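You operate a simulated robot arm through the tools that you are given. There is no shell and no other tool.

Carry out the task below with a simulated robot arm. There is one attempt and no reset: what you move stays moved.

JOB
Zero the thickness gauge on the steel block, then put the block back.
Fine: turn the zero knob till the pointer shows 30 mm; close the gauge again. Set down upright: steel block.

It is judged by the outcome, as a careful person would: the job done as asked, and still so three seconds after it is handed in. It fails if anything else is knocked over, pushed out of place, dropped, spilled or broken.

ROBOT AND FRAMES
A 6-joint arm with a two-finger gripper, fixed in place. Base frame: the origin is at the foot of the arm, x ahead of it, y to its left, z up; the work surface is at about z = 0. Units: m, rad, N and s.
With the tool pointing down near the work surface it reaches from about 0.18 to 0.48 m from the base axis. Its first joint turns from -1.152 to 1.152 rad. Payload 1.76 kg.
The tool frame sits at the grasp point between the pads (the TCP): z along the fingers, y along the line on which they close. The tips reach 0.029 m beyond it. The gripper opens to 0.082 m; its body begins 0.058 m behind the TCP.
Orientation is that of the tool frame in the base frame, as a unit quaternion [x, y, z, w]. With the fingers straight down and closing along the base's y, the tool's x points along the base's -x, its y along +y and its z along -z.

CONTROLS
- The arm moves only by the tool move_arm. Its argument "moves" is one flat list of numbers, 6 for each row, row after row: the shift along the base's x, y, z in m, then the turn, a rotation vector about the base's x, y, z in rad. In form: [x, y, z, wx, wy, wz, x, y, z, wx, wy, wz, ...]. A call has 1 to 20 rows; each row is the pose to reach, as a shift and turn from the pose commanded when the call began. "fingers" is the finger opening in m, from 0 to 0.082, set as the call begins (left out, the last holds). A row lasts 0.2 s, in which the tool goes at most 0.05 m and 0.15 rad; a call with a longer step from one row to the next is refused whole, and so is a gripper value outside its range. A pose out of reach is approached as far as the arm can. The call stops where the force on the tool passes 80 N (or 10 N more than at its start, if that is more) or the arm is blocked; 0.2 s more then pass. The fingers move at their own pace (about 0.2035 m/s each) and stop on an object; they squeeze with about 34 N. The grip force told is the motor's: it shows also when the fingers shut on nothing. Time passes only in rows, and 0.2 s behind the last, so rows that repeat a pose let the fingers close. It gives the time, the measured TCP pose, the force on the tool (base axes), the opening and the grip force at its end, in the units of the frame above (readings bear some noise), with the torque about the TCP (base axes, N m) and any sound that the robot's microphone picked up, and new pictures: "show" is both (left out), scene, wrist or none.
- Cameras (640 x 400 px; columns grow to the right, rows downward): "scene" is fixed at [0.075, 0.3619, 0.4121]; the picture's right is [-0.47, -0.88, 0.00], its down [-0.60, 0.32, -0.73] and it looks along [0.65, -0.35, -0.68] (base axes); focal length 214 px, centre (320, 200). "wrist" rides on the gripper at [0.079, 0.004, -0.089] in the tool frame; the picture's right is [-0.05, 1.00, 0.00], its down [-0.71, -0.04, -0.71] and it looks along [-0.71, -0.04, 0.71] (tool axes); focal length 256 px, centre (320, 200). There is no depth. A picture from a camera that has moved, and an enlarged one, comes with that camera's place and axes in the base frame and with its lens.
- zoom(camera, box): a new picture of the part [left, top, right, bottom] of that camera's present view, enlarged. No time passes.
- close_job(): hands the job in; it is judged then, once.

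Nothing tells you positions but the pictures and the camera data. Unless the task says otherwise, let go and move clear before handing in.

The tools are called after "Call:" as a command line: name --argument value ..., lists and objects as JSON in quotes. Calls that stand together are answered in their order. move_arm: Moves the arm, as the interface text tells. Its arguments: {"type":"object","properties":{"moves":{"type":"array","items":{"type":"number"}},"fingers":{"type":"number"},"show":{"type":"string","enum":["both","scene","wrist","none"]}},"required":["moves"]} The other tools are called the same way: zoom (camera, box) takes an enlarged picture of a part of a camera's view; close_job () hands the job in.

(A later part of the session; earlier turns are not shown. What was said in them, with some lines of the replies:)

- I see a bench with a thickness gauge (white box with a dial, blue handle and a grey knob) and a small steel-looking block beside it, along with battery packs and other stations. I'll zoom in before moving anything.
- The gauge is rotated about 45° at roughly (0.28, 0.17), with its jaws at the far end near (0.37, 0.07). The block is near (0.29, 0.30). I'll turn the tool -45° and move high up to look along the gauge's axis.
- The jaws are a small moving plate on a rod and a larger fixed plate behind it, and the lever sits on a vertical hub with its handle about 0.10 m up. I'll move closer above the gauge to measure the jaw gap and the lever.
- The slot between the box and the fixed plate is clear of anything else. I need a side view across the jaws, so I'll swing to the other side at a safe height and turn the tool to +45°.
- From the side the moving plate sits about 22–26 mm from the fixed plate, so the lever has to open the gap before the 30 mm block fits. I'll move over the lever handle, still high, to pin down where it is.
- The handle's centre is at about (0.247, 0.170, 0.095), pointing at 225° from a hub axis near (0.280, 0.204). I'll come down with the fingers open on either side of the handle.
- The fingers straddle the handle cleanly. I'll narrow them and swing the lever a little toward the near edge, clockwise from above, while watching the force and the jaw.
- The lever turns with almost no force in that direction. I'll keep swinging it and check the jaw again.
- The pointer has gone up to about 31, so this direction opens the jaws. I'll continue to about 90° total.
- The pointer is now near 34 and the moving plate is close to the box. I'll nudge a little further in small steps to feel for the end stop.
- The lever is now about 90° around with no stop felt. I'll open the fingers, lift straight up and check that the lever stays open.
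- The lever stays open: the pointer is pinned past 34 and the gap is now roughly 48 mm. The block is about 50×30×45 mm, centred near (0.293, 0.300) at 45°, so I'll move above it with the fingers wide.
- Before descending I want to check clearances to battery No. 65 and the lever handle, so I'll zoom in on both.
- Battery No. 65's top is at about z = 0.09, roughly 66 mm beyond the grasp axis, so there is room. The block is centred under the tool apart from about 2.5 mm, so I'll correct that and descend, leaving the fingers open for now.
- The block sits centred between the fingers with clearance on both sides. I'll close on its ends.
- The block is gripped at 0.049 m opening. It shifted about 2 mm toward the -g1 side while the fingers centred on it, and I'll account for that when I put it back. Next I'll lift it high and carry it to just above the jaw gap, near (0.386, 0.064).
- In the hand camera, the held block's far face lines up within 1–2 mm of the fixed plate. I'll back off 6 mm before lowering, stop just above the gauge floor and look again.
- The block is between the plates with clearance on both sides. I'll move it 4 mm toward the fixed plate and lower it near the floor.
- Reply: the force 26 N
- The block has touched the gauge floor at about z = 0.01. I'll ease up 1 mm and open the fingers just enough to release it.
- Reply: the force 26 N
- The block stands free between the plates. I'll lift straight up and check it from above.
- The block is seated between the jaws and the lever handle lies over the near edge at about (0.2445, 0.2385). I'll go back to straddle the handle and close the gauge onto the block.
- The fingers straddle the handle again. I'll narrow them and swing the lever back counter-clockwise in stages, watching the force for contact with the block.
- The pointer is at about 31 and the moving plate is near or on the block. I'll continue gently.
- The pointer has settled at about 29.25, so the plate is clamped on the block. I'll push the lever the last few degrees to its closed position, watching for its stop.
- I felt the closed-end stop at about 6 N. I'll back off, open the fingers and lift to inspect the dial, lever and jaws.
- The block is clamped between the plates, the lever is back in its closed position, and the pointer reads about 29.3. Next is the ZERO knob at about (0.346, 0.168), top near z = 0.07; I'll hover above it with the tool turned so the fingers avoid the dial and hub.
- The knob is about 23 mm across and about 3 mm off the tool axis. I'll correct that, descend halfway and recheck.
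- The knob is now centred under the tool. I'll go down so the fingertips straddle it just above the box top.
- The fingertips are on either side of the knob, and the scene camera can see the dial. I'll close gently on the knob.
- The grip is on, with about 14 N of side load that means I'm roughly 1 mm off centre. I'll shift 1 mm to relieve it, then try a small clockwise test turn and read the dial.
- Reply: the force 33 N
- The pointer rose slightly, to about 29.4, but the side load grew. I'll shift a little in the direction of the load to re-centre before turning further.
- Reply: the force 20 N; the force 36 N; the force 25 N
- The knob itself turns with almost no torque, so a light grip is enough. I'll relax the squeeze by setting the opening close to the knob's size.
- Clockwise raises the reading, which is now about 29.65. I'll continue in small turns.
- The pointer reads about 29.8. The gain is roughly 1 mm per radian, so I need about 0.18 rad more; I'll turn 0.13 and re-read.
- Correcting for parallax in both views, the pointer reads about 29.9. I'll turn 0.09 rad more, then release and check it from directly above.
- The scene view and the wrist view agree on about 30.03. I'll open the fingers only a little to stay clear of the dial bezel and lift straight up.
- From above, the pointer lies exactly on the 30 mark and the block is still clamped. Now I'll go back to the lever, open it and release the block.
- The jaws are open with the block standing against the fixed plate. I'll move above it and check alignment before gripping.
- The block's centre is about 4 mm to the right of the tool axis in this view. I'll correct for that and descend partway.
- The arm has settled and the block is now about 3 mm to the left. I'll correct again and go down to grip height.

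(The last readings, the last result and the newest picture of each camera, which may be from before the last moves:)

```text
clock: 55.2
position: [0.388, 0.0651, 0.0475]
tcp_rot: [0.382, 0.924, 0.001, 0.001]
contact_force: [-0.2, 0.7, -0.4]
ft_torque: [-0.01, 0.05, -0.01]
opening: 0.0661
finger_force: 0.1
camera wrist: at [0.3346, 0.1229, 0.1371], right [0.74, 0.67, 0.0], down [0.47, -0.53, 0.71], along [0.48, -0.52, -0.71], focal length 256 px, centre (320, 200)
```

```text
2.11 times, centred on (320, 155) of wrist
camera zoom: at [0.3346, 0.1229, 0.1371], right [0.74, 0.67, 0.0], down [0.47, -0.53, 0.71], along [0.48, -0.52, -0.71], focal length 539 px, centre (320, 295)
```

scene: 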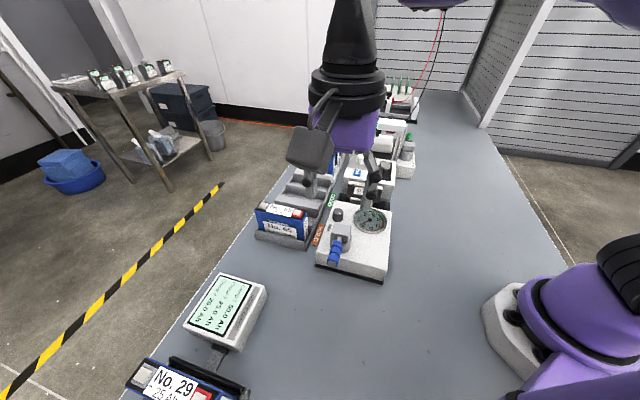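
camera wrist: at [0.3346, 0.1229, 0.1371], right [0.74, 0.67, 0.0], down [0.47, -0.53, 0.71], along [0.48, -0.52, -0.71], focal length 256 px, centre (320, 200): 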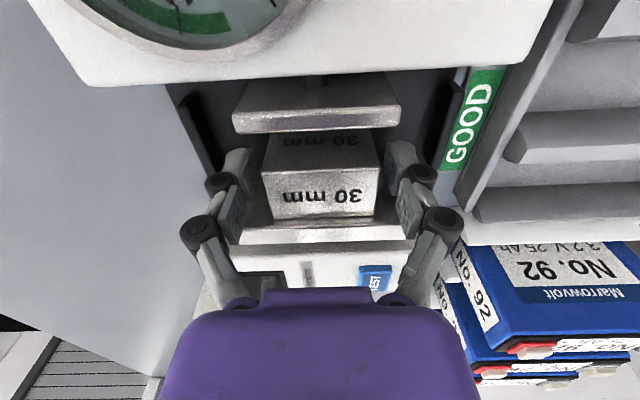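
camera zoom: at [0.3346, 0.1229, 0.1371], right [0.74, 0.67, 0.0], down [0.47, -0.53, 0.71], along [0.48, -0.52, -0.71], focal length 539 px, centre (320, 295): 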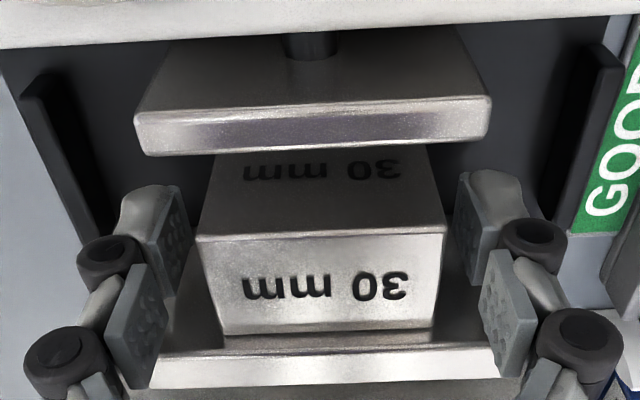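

Call:
move_arm --moves '[0, 0, 0, 0, 0, 0, 0, 0, 0, 0, 0, 0, 0, 0, 0, 0, 0, 0]' --fingers 0.03 --show "none"

Call:
move_arm --moves '[-0.0014, 0.0014, 0.003, 0, 0, 0, -0.0028, 0.0028, 0.008, 0, 0, 0, -0.0035, 0.0035, 0.02, 0, 0, 0]'

```text
clock: 56.0
position: [0.3879, 0.0654, 0.0481]
tcp_rot: [0.382, 0.924, 0.002, 0.001]
contact_force: [1.3, 4.1, 9.0]
ft_torque: [-0.03, -0.14, -0.04]
opening: 0.0496
finger_force: 33.8
```

```text
clock: 56.8
position: [0.3835, 0.068, 0.0683]
tcp_rot: [0.382, 0.924, 0.001, 0.0]
contact_force: [-0.7, 0.6, -5.5]
ft_torque: [0.0, 0.0, 0.0]
opening: 0.0497
finger_force: 34.3
camera wrist: at [0.3308, 0.1256, 0.1574], right [0.74, 0.67, 0.0], down [0.47, -0.53, 0.71], along [0.47, -0.52, -0.71], focal length 256 px, centre (320, 200)
```

scene: 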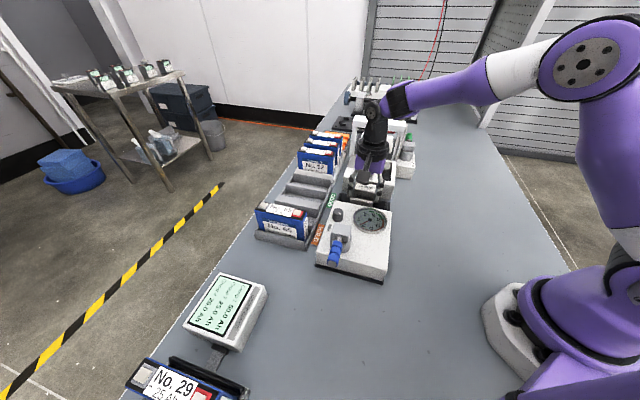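
wrist: 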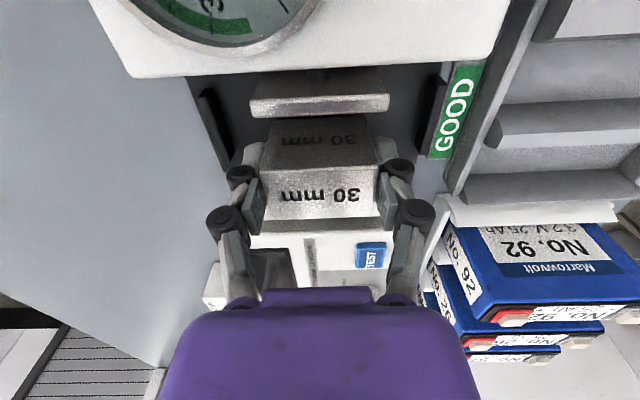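

The block is lifted clear of the gauge. I'll raise it high, carry it back over the gauge and stop above its original spot.

Call:
move_arm --moves '[0, 0, 0.04, 0, 0, 0, 0, 0, 0.08, 0, 0, 0, 0, 0, 0.105, 0, 0, 0, -0.0133, 0.0338, 0.105, 0, 0, 0, -0.0265, 0.0675, 0.105, 0, 0, 0, -0.0398, 0.1013, 0.105, 0, 0, 0, -0.053, 0.135, 0.105, 0, 0, 0, -0.0663, 0.1688, 0.105, 0, 0, 0, -0.0795, 0.2026, 0.105, 0, 0, 0, -0.0928, 0.2363, 0.105, 0, 0, 0, -0.0928, 0.2363, 0.065, 0, 0, 0, -0.0928, 0.2363, 0.03, 0, 0, 0]'

```text
clock: 59.4
position: [0.29, 0.3036, 0.0995]
tcp_rot: [0.382, 0.924, 0.001, 0.002]
contact_force: [-0.1, -0.6, -5.3]
ft_torque: [-0.02, 0.03, 0.03]
opening: 0.0497
finger_force: 33.7
camera wrist: at [0.2378, 0.3618, 0.189], right [0.74, 0.67, 0.0], down [0.47, -0.53, 0.71], along [0.48, -0.52, -0.71], focal length 256 px, centre (320, 200)
```

scene: 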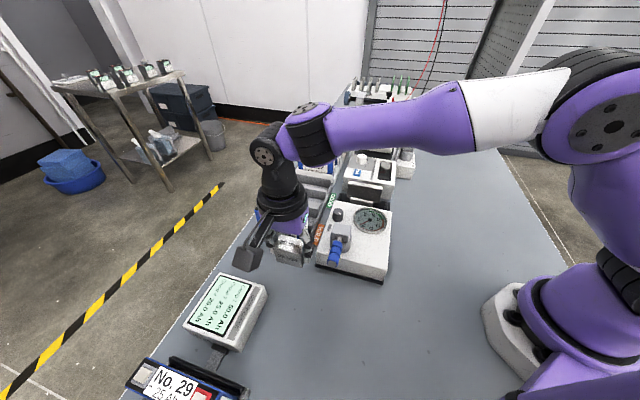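
wrist: 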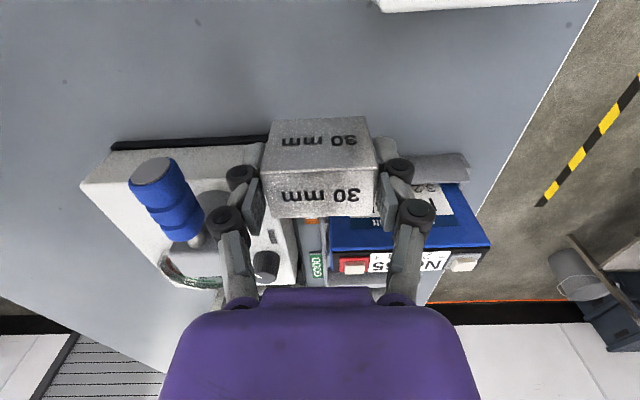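

Call:
move_arm --moves '[0, 0, -0.02, 0, 0, 0, 0, 0, -0.04, 0, 0, 0, 0, 0, -0.055, 0, 0, 0]'

Call:
zoom --camera "scene" --box '[250, 220, 350, 300]'

```text
clock: 60.2
position: [0.2912, 0.3028, 0.0431]
tcp_rot: [0.383, 0.924, 0.001, 0.002]
contact_force: [0.1, 0.4, -4.6]
ft_torque: [-0.05, -0.02, -0.02]
opening: 0.0495
finger_force: 34.0
camera wrist: at [0.2387, 0.36, 0.1325], right [0.74, 0.67, 0.0], down [0.47, -0.53, 0.71], along [0.48, -0.52, -0.71], focal length 256 px, centre (320, 200)
```

scene: 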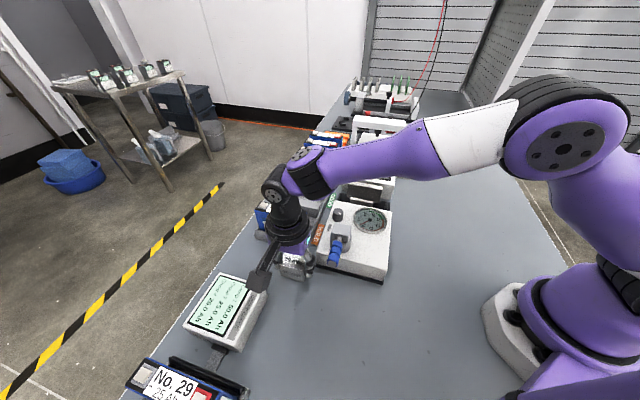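
wrist: 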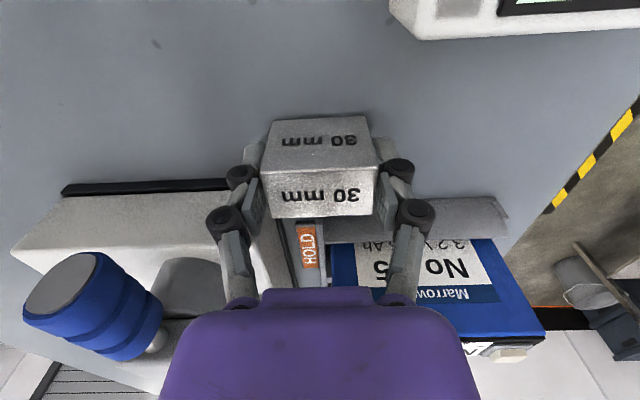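

```text
5.00 times, centred on (300, 260) of scene
camera zoom: at [0.0751, 0.3619, 0.4121], right [-0.47, -0.88, 0.0], down [-0.6, 0.32, -0.73], along [0.65, -0.35, -0.68], focal length 1072 px, centre (420, -100)
```

zoom: 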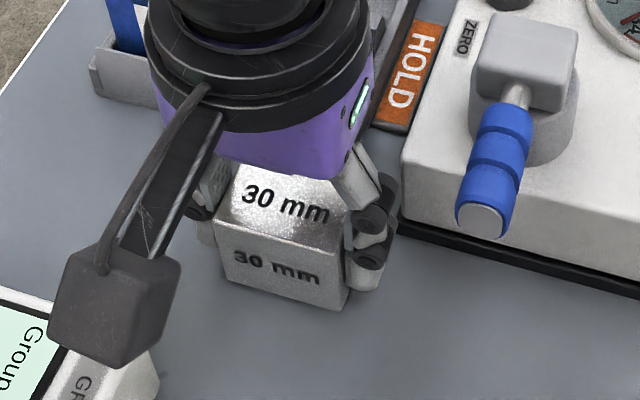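

Call:
move_arm --moves '[0, 0, -0.002, 0, 0, 0, 0, 0, -0.004, 0, 0, 0]' --show "none"

Call:
move_arm --moves '[0, 0, -0.001, 0, 0, 0]' --show "none"

```text
clock: 60.8
position: [0.2906, 0.3036, 0.0392]
tcp_rot: [0.382, 0.924, 0.001, 0.002]
contact_force: [-0.5, -0.4, -5.4]
ft_torque: [0.0, -0.02, 0.02]
opening: 0.0496
finger_force: 33.7
```

```text
clock: 61.2
position: [0.2903, 0.3022, 0.0383]
tcp_rot: [0.382, 0.924, 0.001, 0.001]
contact_force: [-1.1, 1.3, -3.6]
ft_torque: [-0.02, -0.04, 0.03]
opening: 0.0496
finger_force: 33.3
```

Call:
move_arm --moves '[0, 0, -0.001, 0, 0, 0]' --show "none"

```text
clock: 61.6
position: [0.292, 0.3041, 0.038]
tcp_rot: [0.383, 0.924, 0.002, 0.002]
contact_force: [-5.6, -8.2, 20.5]
ft_torque: [-0.42, -0.1, -0.08]
opening: 0.0493
finger_force: 34.0
```

The block is down on the table, within about a millimetre of its original place by the scene view. I'll release it.

Call:
move_arm --moves '[0, 0, 0.0005, 0, 0, 0, 0, 0, 0.0005, 0, 0, 0]' --fingers 0.064 --show "wrist"

```text
clock: 62.2
position: [0.2922, 0.304, 0.0377]
tcp_rot: [0.383, 0.924, 0.0, 0.002]
contact_force: [0.3, -0.6, -0.3]
ft_torque: [-0.02, 0.0, 0.0]
opening: 0.0639
finger_force: 0.0
camera wrist: at [0.2389, 0.3621, 0.127], right [0.74, 0.67, 0.0], down [0.47, -0.53, 0.71], along [0.48, -0.52, -0.71], focal length 256 px, centre (320, 200)
```

wrist: 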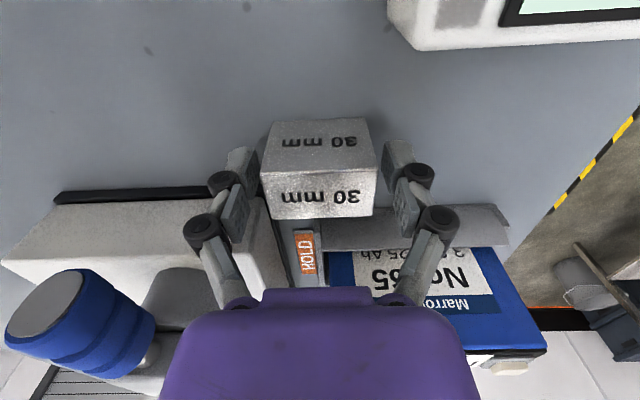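

Call:
move_arm --moves '[0, 0, 0.03, 0, 0, 0, 0, 0, 0.07, 0, 0, 0, 0, 0, 0.11, 0, 0, 0, 0, 0, 0.15, 0, 0, 0, -0.02, -0.025, 0.17, 0, 0, 0, -0.045, -0.063, 0.17, 0, 0, 0]'

Call:
zoom --camera "scene" --box '[260, 180, 420, 290]'

Call:
zoom --camera "wrist" --box '[220, 0, 440, 150]'

```text
clock: 63.6
position: [0.248, 0.2415, 0.2082]
tcp_rot: [0.382, 0.924, 0.001, 0.002]
contact_force: [0.2, -0.3, 0.6]
ft_torque: [0.03, 0.02, -0.02]
opening: 0.0641
finger_force: 0.0
camera wrist: at [0.1952, 0.2993, 0.2977], right [0.74, 0.67, 0.0], down [0.47, -0.53, 0.71], along [0.48, -0.52, -0.71], focal length 256 px, centre (320, 200)
```

scene: 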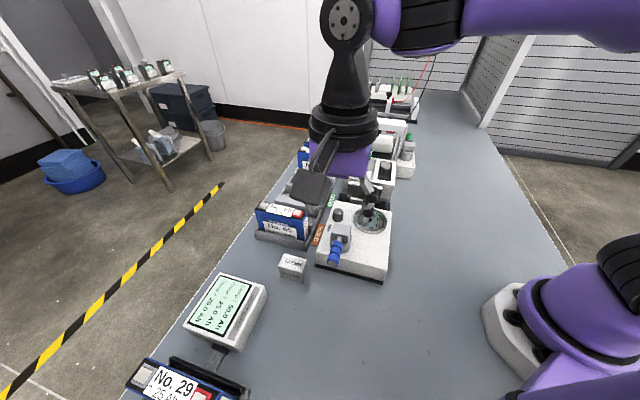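
wrist: 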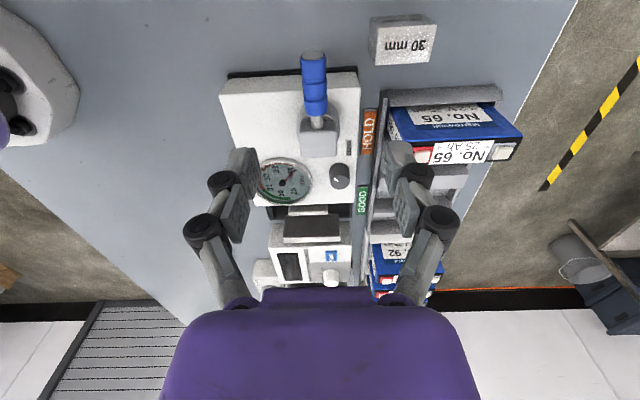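

```text
3.64 times, centred on (340, 235) of scene
camera zoom: at [0.0751, 0.3619, 0.4121], right [-0.47, -0.88, 0.0], down [-0.6, 0.32, -0.73], along [0.65, -0.35, -0.68], focal length 780 px, centre (247, 73)
```

zoom: 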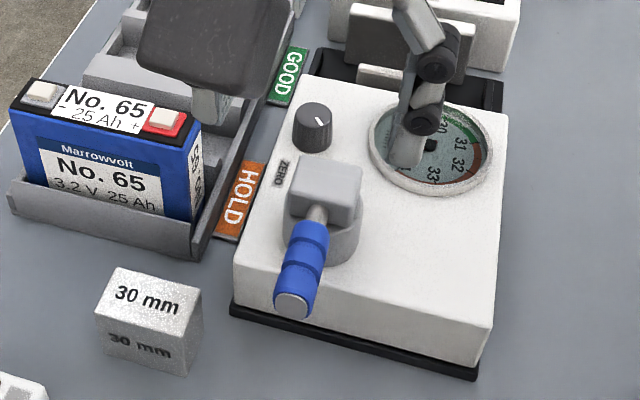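

```text
2.67 times, centred on (330, 75) of wrist
camera zoom: at [0.1952, 0.2993, 0.2977], right [0.74, 0.67, 0.0], down [0.47, -0.53, 0.71], along [0.48, -0.52, -0.71], focal length 683 px, centre (293, 533)
```

zoom: 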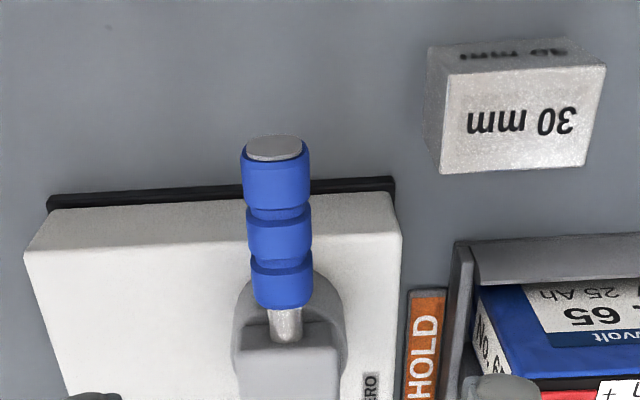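

The block is upright and within about 2 mm of where it started, and the gauge base hasn't moved. Last step: come down over the lever handle and close the gauge.

Call:
move_arm --moves '[-0.0019, -0.0021, -0.03, 0, 0, 0, -0.0019, -0.0021, -0.065, 0, 0, 0, -0.0019, -0.0021, -0.0995, 0, 0, 0]' --fingers 0.06 --show "wrist"

```text
clock: 64.4
position: [0.2441, 0.2384, 0.1126]
tcp_rot: [0.382, 0.924, 0.001, 0.001]
contact_force: [0.6, 0.2, 1.0]
ft_torque: [-0.01, -0.01, 0.03]
opening: 0.0597
finger_force: 0.1
camera wrist: at [0.1927, 0.2973, 0.2015], right [0.74, 0.67, 0.0], down [0.47, -0.53, 0.71], along [0.48, -0.52, -0.71], focal length 256 px, centre (320, 200)
```

wrist: 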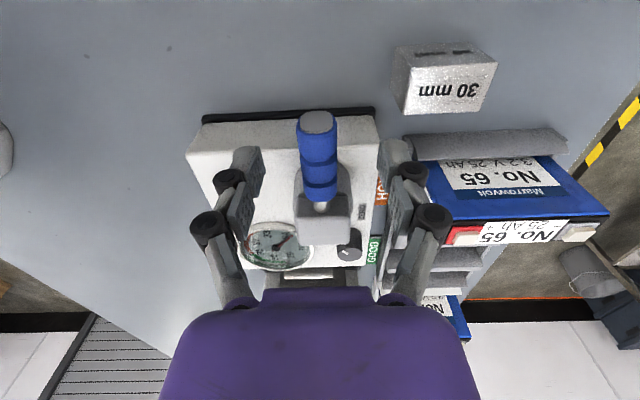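

Call:
move_arm --moves '[0, 0, 0, 0, 0, 0, -0.0047, -0.0057, 0, 0, 0, 0.149, -0.0085, -0.012, 0, 0, 0, 0.298, -0.0113, -0.0188, 0, 0, 0, 0.447, -0.013, -0.026, 0, 0, 0, 0.596, -0.0137, -0.0333, 0, 0, 0, 0.745, -0.0132, -0.0407, 0, 0, 0, 0.894, -0.0117, -0.0479, 0, 0, 0, 1.043, -0.0091, -0.0548, 0, 0, 0, 1.192, -0.0054, -0.0612, 0, 0, 0, 1.341, -0.0009, -0.067, 0, 0, 0, 1.49]' --fingers 0.026

```text
clock: 66.8
position: [0.2429, 0.1688, 0.1089]
tcp_rot: [-0.347, 0.938, 0.002, 0.0]
contact_force: [0.5, 0.2, -1.3]
ft_torque: [0.02, 0.03, -0.01]
opening: 0.0261
finger_force: 0.1
camera wrist: at [0.1815, 0.1203, 0.1977], right [-0.61, 0.79, 0.0], down [0.56, 0.43, 0.71], along [0.56, 0.43, -0.71], focal length 256 px, centre (320, 200)
```

scene: 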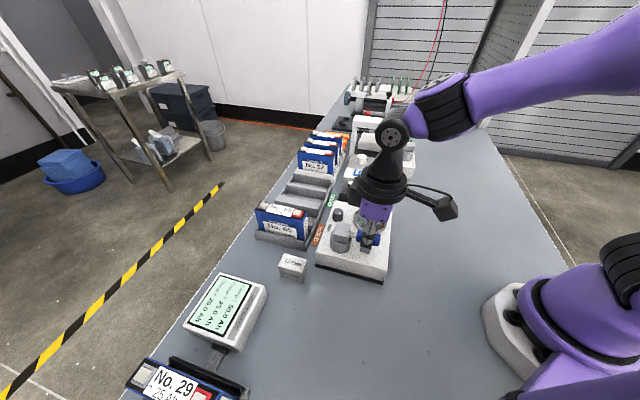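
wrist: 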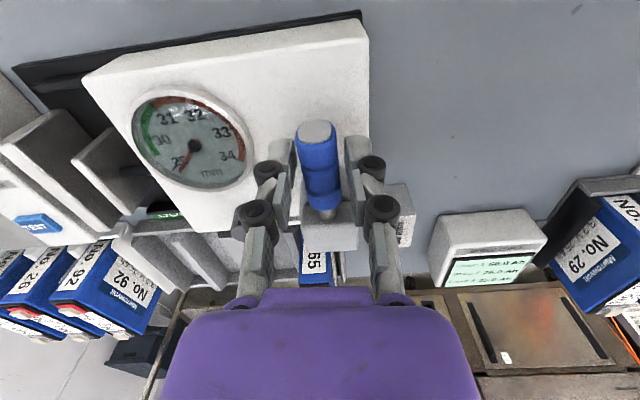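

Call:
move_arm --moves '[0.0026, -0.0025, 0, 0, 0, 0.075]' --show "none"

Call:
move_arm --moves '[0.0013, -0.0012, 0, 0, 0, 0.035, 0.0026, -0.0024, 0, 0, 0, 0.07]' --show "none"

```text
clock: 67.2
position: [0.2451, 0.1678, 0.1083]
tcp_rot: [-0.381, 0.925, 0.002, 0.0]
contact_force: [0.6, 0.5, 0.6]
ft_torque: [0.0, 0.02, 0.03]
opening: 0.0259
finger_force: 0.0
```

```text
clock: 67.8
position: [0.2486, 0.1647, 0.1074]
tcp_rot: [-0.413, 0.911, 0.001, 0.001]
contact_force: [-1.8, 8.1, 0.0]
ft_torque: [0.15, 0.08, -0.12]
opening: 0.0306
finger_force: 3.6
```

The closed stop was felt again at about 8 N. I'll back off, open the fingers, lift clear and inspect everything.

Call:
move_arm --moves '[-0.0026, 0.0024, 0, 0, 0, -0.064, -0.0026, 0.0024, 0, 0, 0, -0.064, -0.0026, 0.0024, 0.04, 0, 0, -0.064, -0.0026, 0.0024, 0.085, 0, 0, -0.064, -0.0026, 0.0024, 0.13, 0, 0, -0.064]' --fingers 0.06

Call:
zoom --camera "wrist" --box '[80, 0, 360, 175]'

Call:
zoom --camera "scene" --box '[260, 180, 420, 290]'

```text
clock: 69.0
position: [0.247, 0.1707, 0.2366]
tcp_rot: [-0.383, 0.924, 0.001, -0.001]
contact_force: [-0.4, -0.2, 0.6]
ft_torque: [0.0, 0.02, -0.02]
opening: 0.06
finger_force: 0.1
camera wrist: at [0.1897, 0.1163, 0.3265], right [-0.67, 0.74, 0.0], down [0.53, 0.47, 0.71], along [0.52, 0.48, -0.71], focal length 256 px, centre (320, 200)
```

scene: 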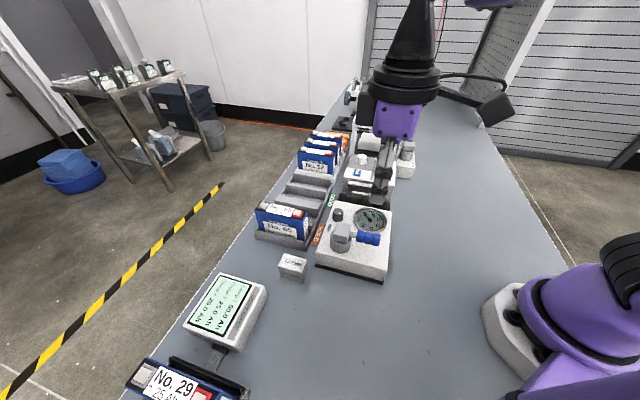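
wrist: 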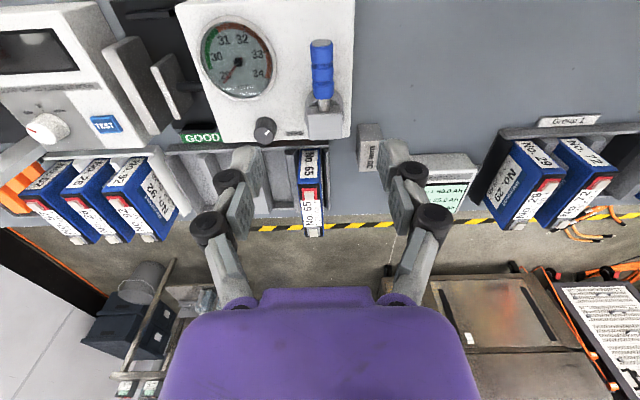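

```text
2.29 times, centred on (220, 88) of wrist
camera zoom: at [0.1897, 0.1163, 0.3265], right [-0.67, 0.74, 0.0], down [0.53, 0.47, 0.71], along [0.52, 0.48, -0.71], focal length 585 px, centre (549, 457)
```

zoom: 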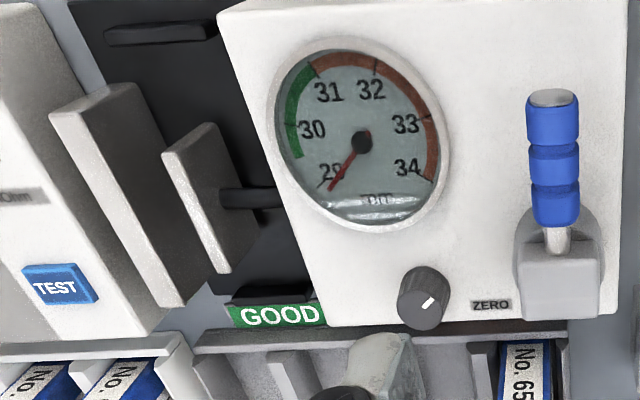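

```text
3.64 times, centred on (340, 235) of scene
camera zoom: at [0.075, 0.3619, 0.4121], right [-0.47, -0.88, 0.0], down [-0.6, 0.32, -0.73], along [0.65, -0.35, -0.68], focal length 780 px, centre (247, 73)
```

zoom: 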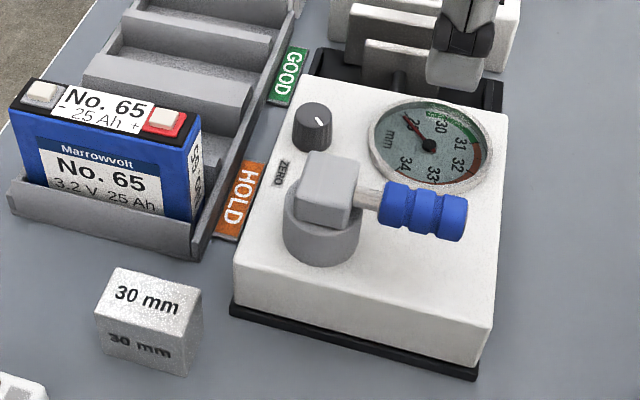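

Everything matches the goal: the lever is back in its original closed position, the block is upright where it started, and the gauge base and batteries look unmoved. I'll raise the arm a bit further clear before handing in.

Call:
move_arm --moves '[-0.01, -0.02, 0.03, 0, 0, 0, -0.02, -0.04, 0.06, 0, 0, 0, -0.02, -0.05, 0.08, 0, 0, 0]' --show "scene"

Call:
zoom --camera "scene" --box '[240, 60, 440, 300]'

```text
clock: 69.8
position: [0.2255, 0.1192, 0.3187]
tcp_rot: [-0.383, 0.924, 0.002, 0.0]
contact_force: [-0.2, 0.0, 0.8]
ft_torque: [-0.05, 0.0, 0.03]
opening: 0.0599
finger_force: 0.0
```

scene: 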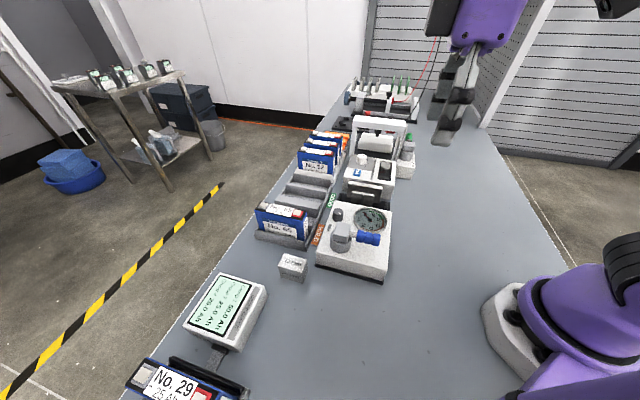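

```text
1.67 times, centred on (340, 180) of scene
camera zoom: at [0.075, 0.3619, 0.4121], right [-0.47, -0.88, 0.0], down [-0.6, 0.32, -0.73], along [0.65, -0.35, -0.68], focal length 358 px, centre (287, 233)
```

zoom: 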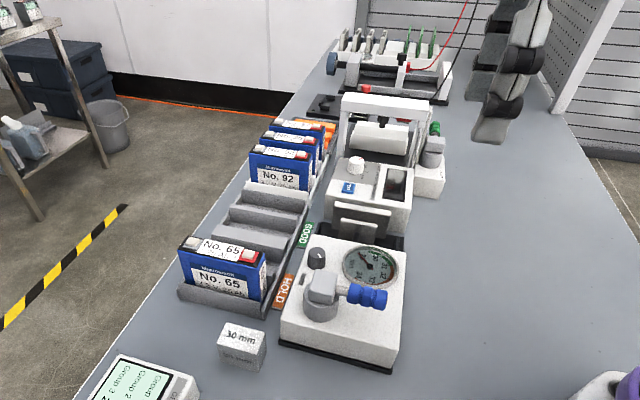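

The scene looks as it did at the start, apart from the turned zero knob. The gauge is closed, the block is back upright and the arm is clear, so I'm handing the job in.

Call:
close_job

```text
The job is handed in.
```

The thickness gauge is zeroed on the steel block, the block is back in its place standing upright, and the gauge is closed again.

- **Zero:** with the block clamped, the pointer read about 29.3. I turned the knob clockwise until it lay on the 30 mark, checked from almost directly above.
- **Block:** it stands within about 2 mm of where it started, judging by the scene camera.
- **Gauge:** I swung the lever back until it met its closed stop. With no block in the jaws the pointer now rests near 29, where it was at the start.
- **Surroundings:** the gauge base, batteries and other equipment looked unmoved in the last picture, and the arm is clear with the gripper open.
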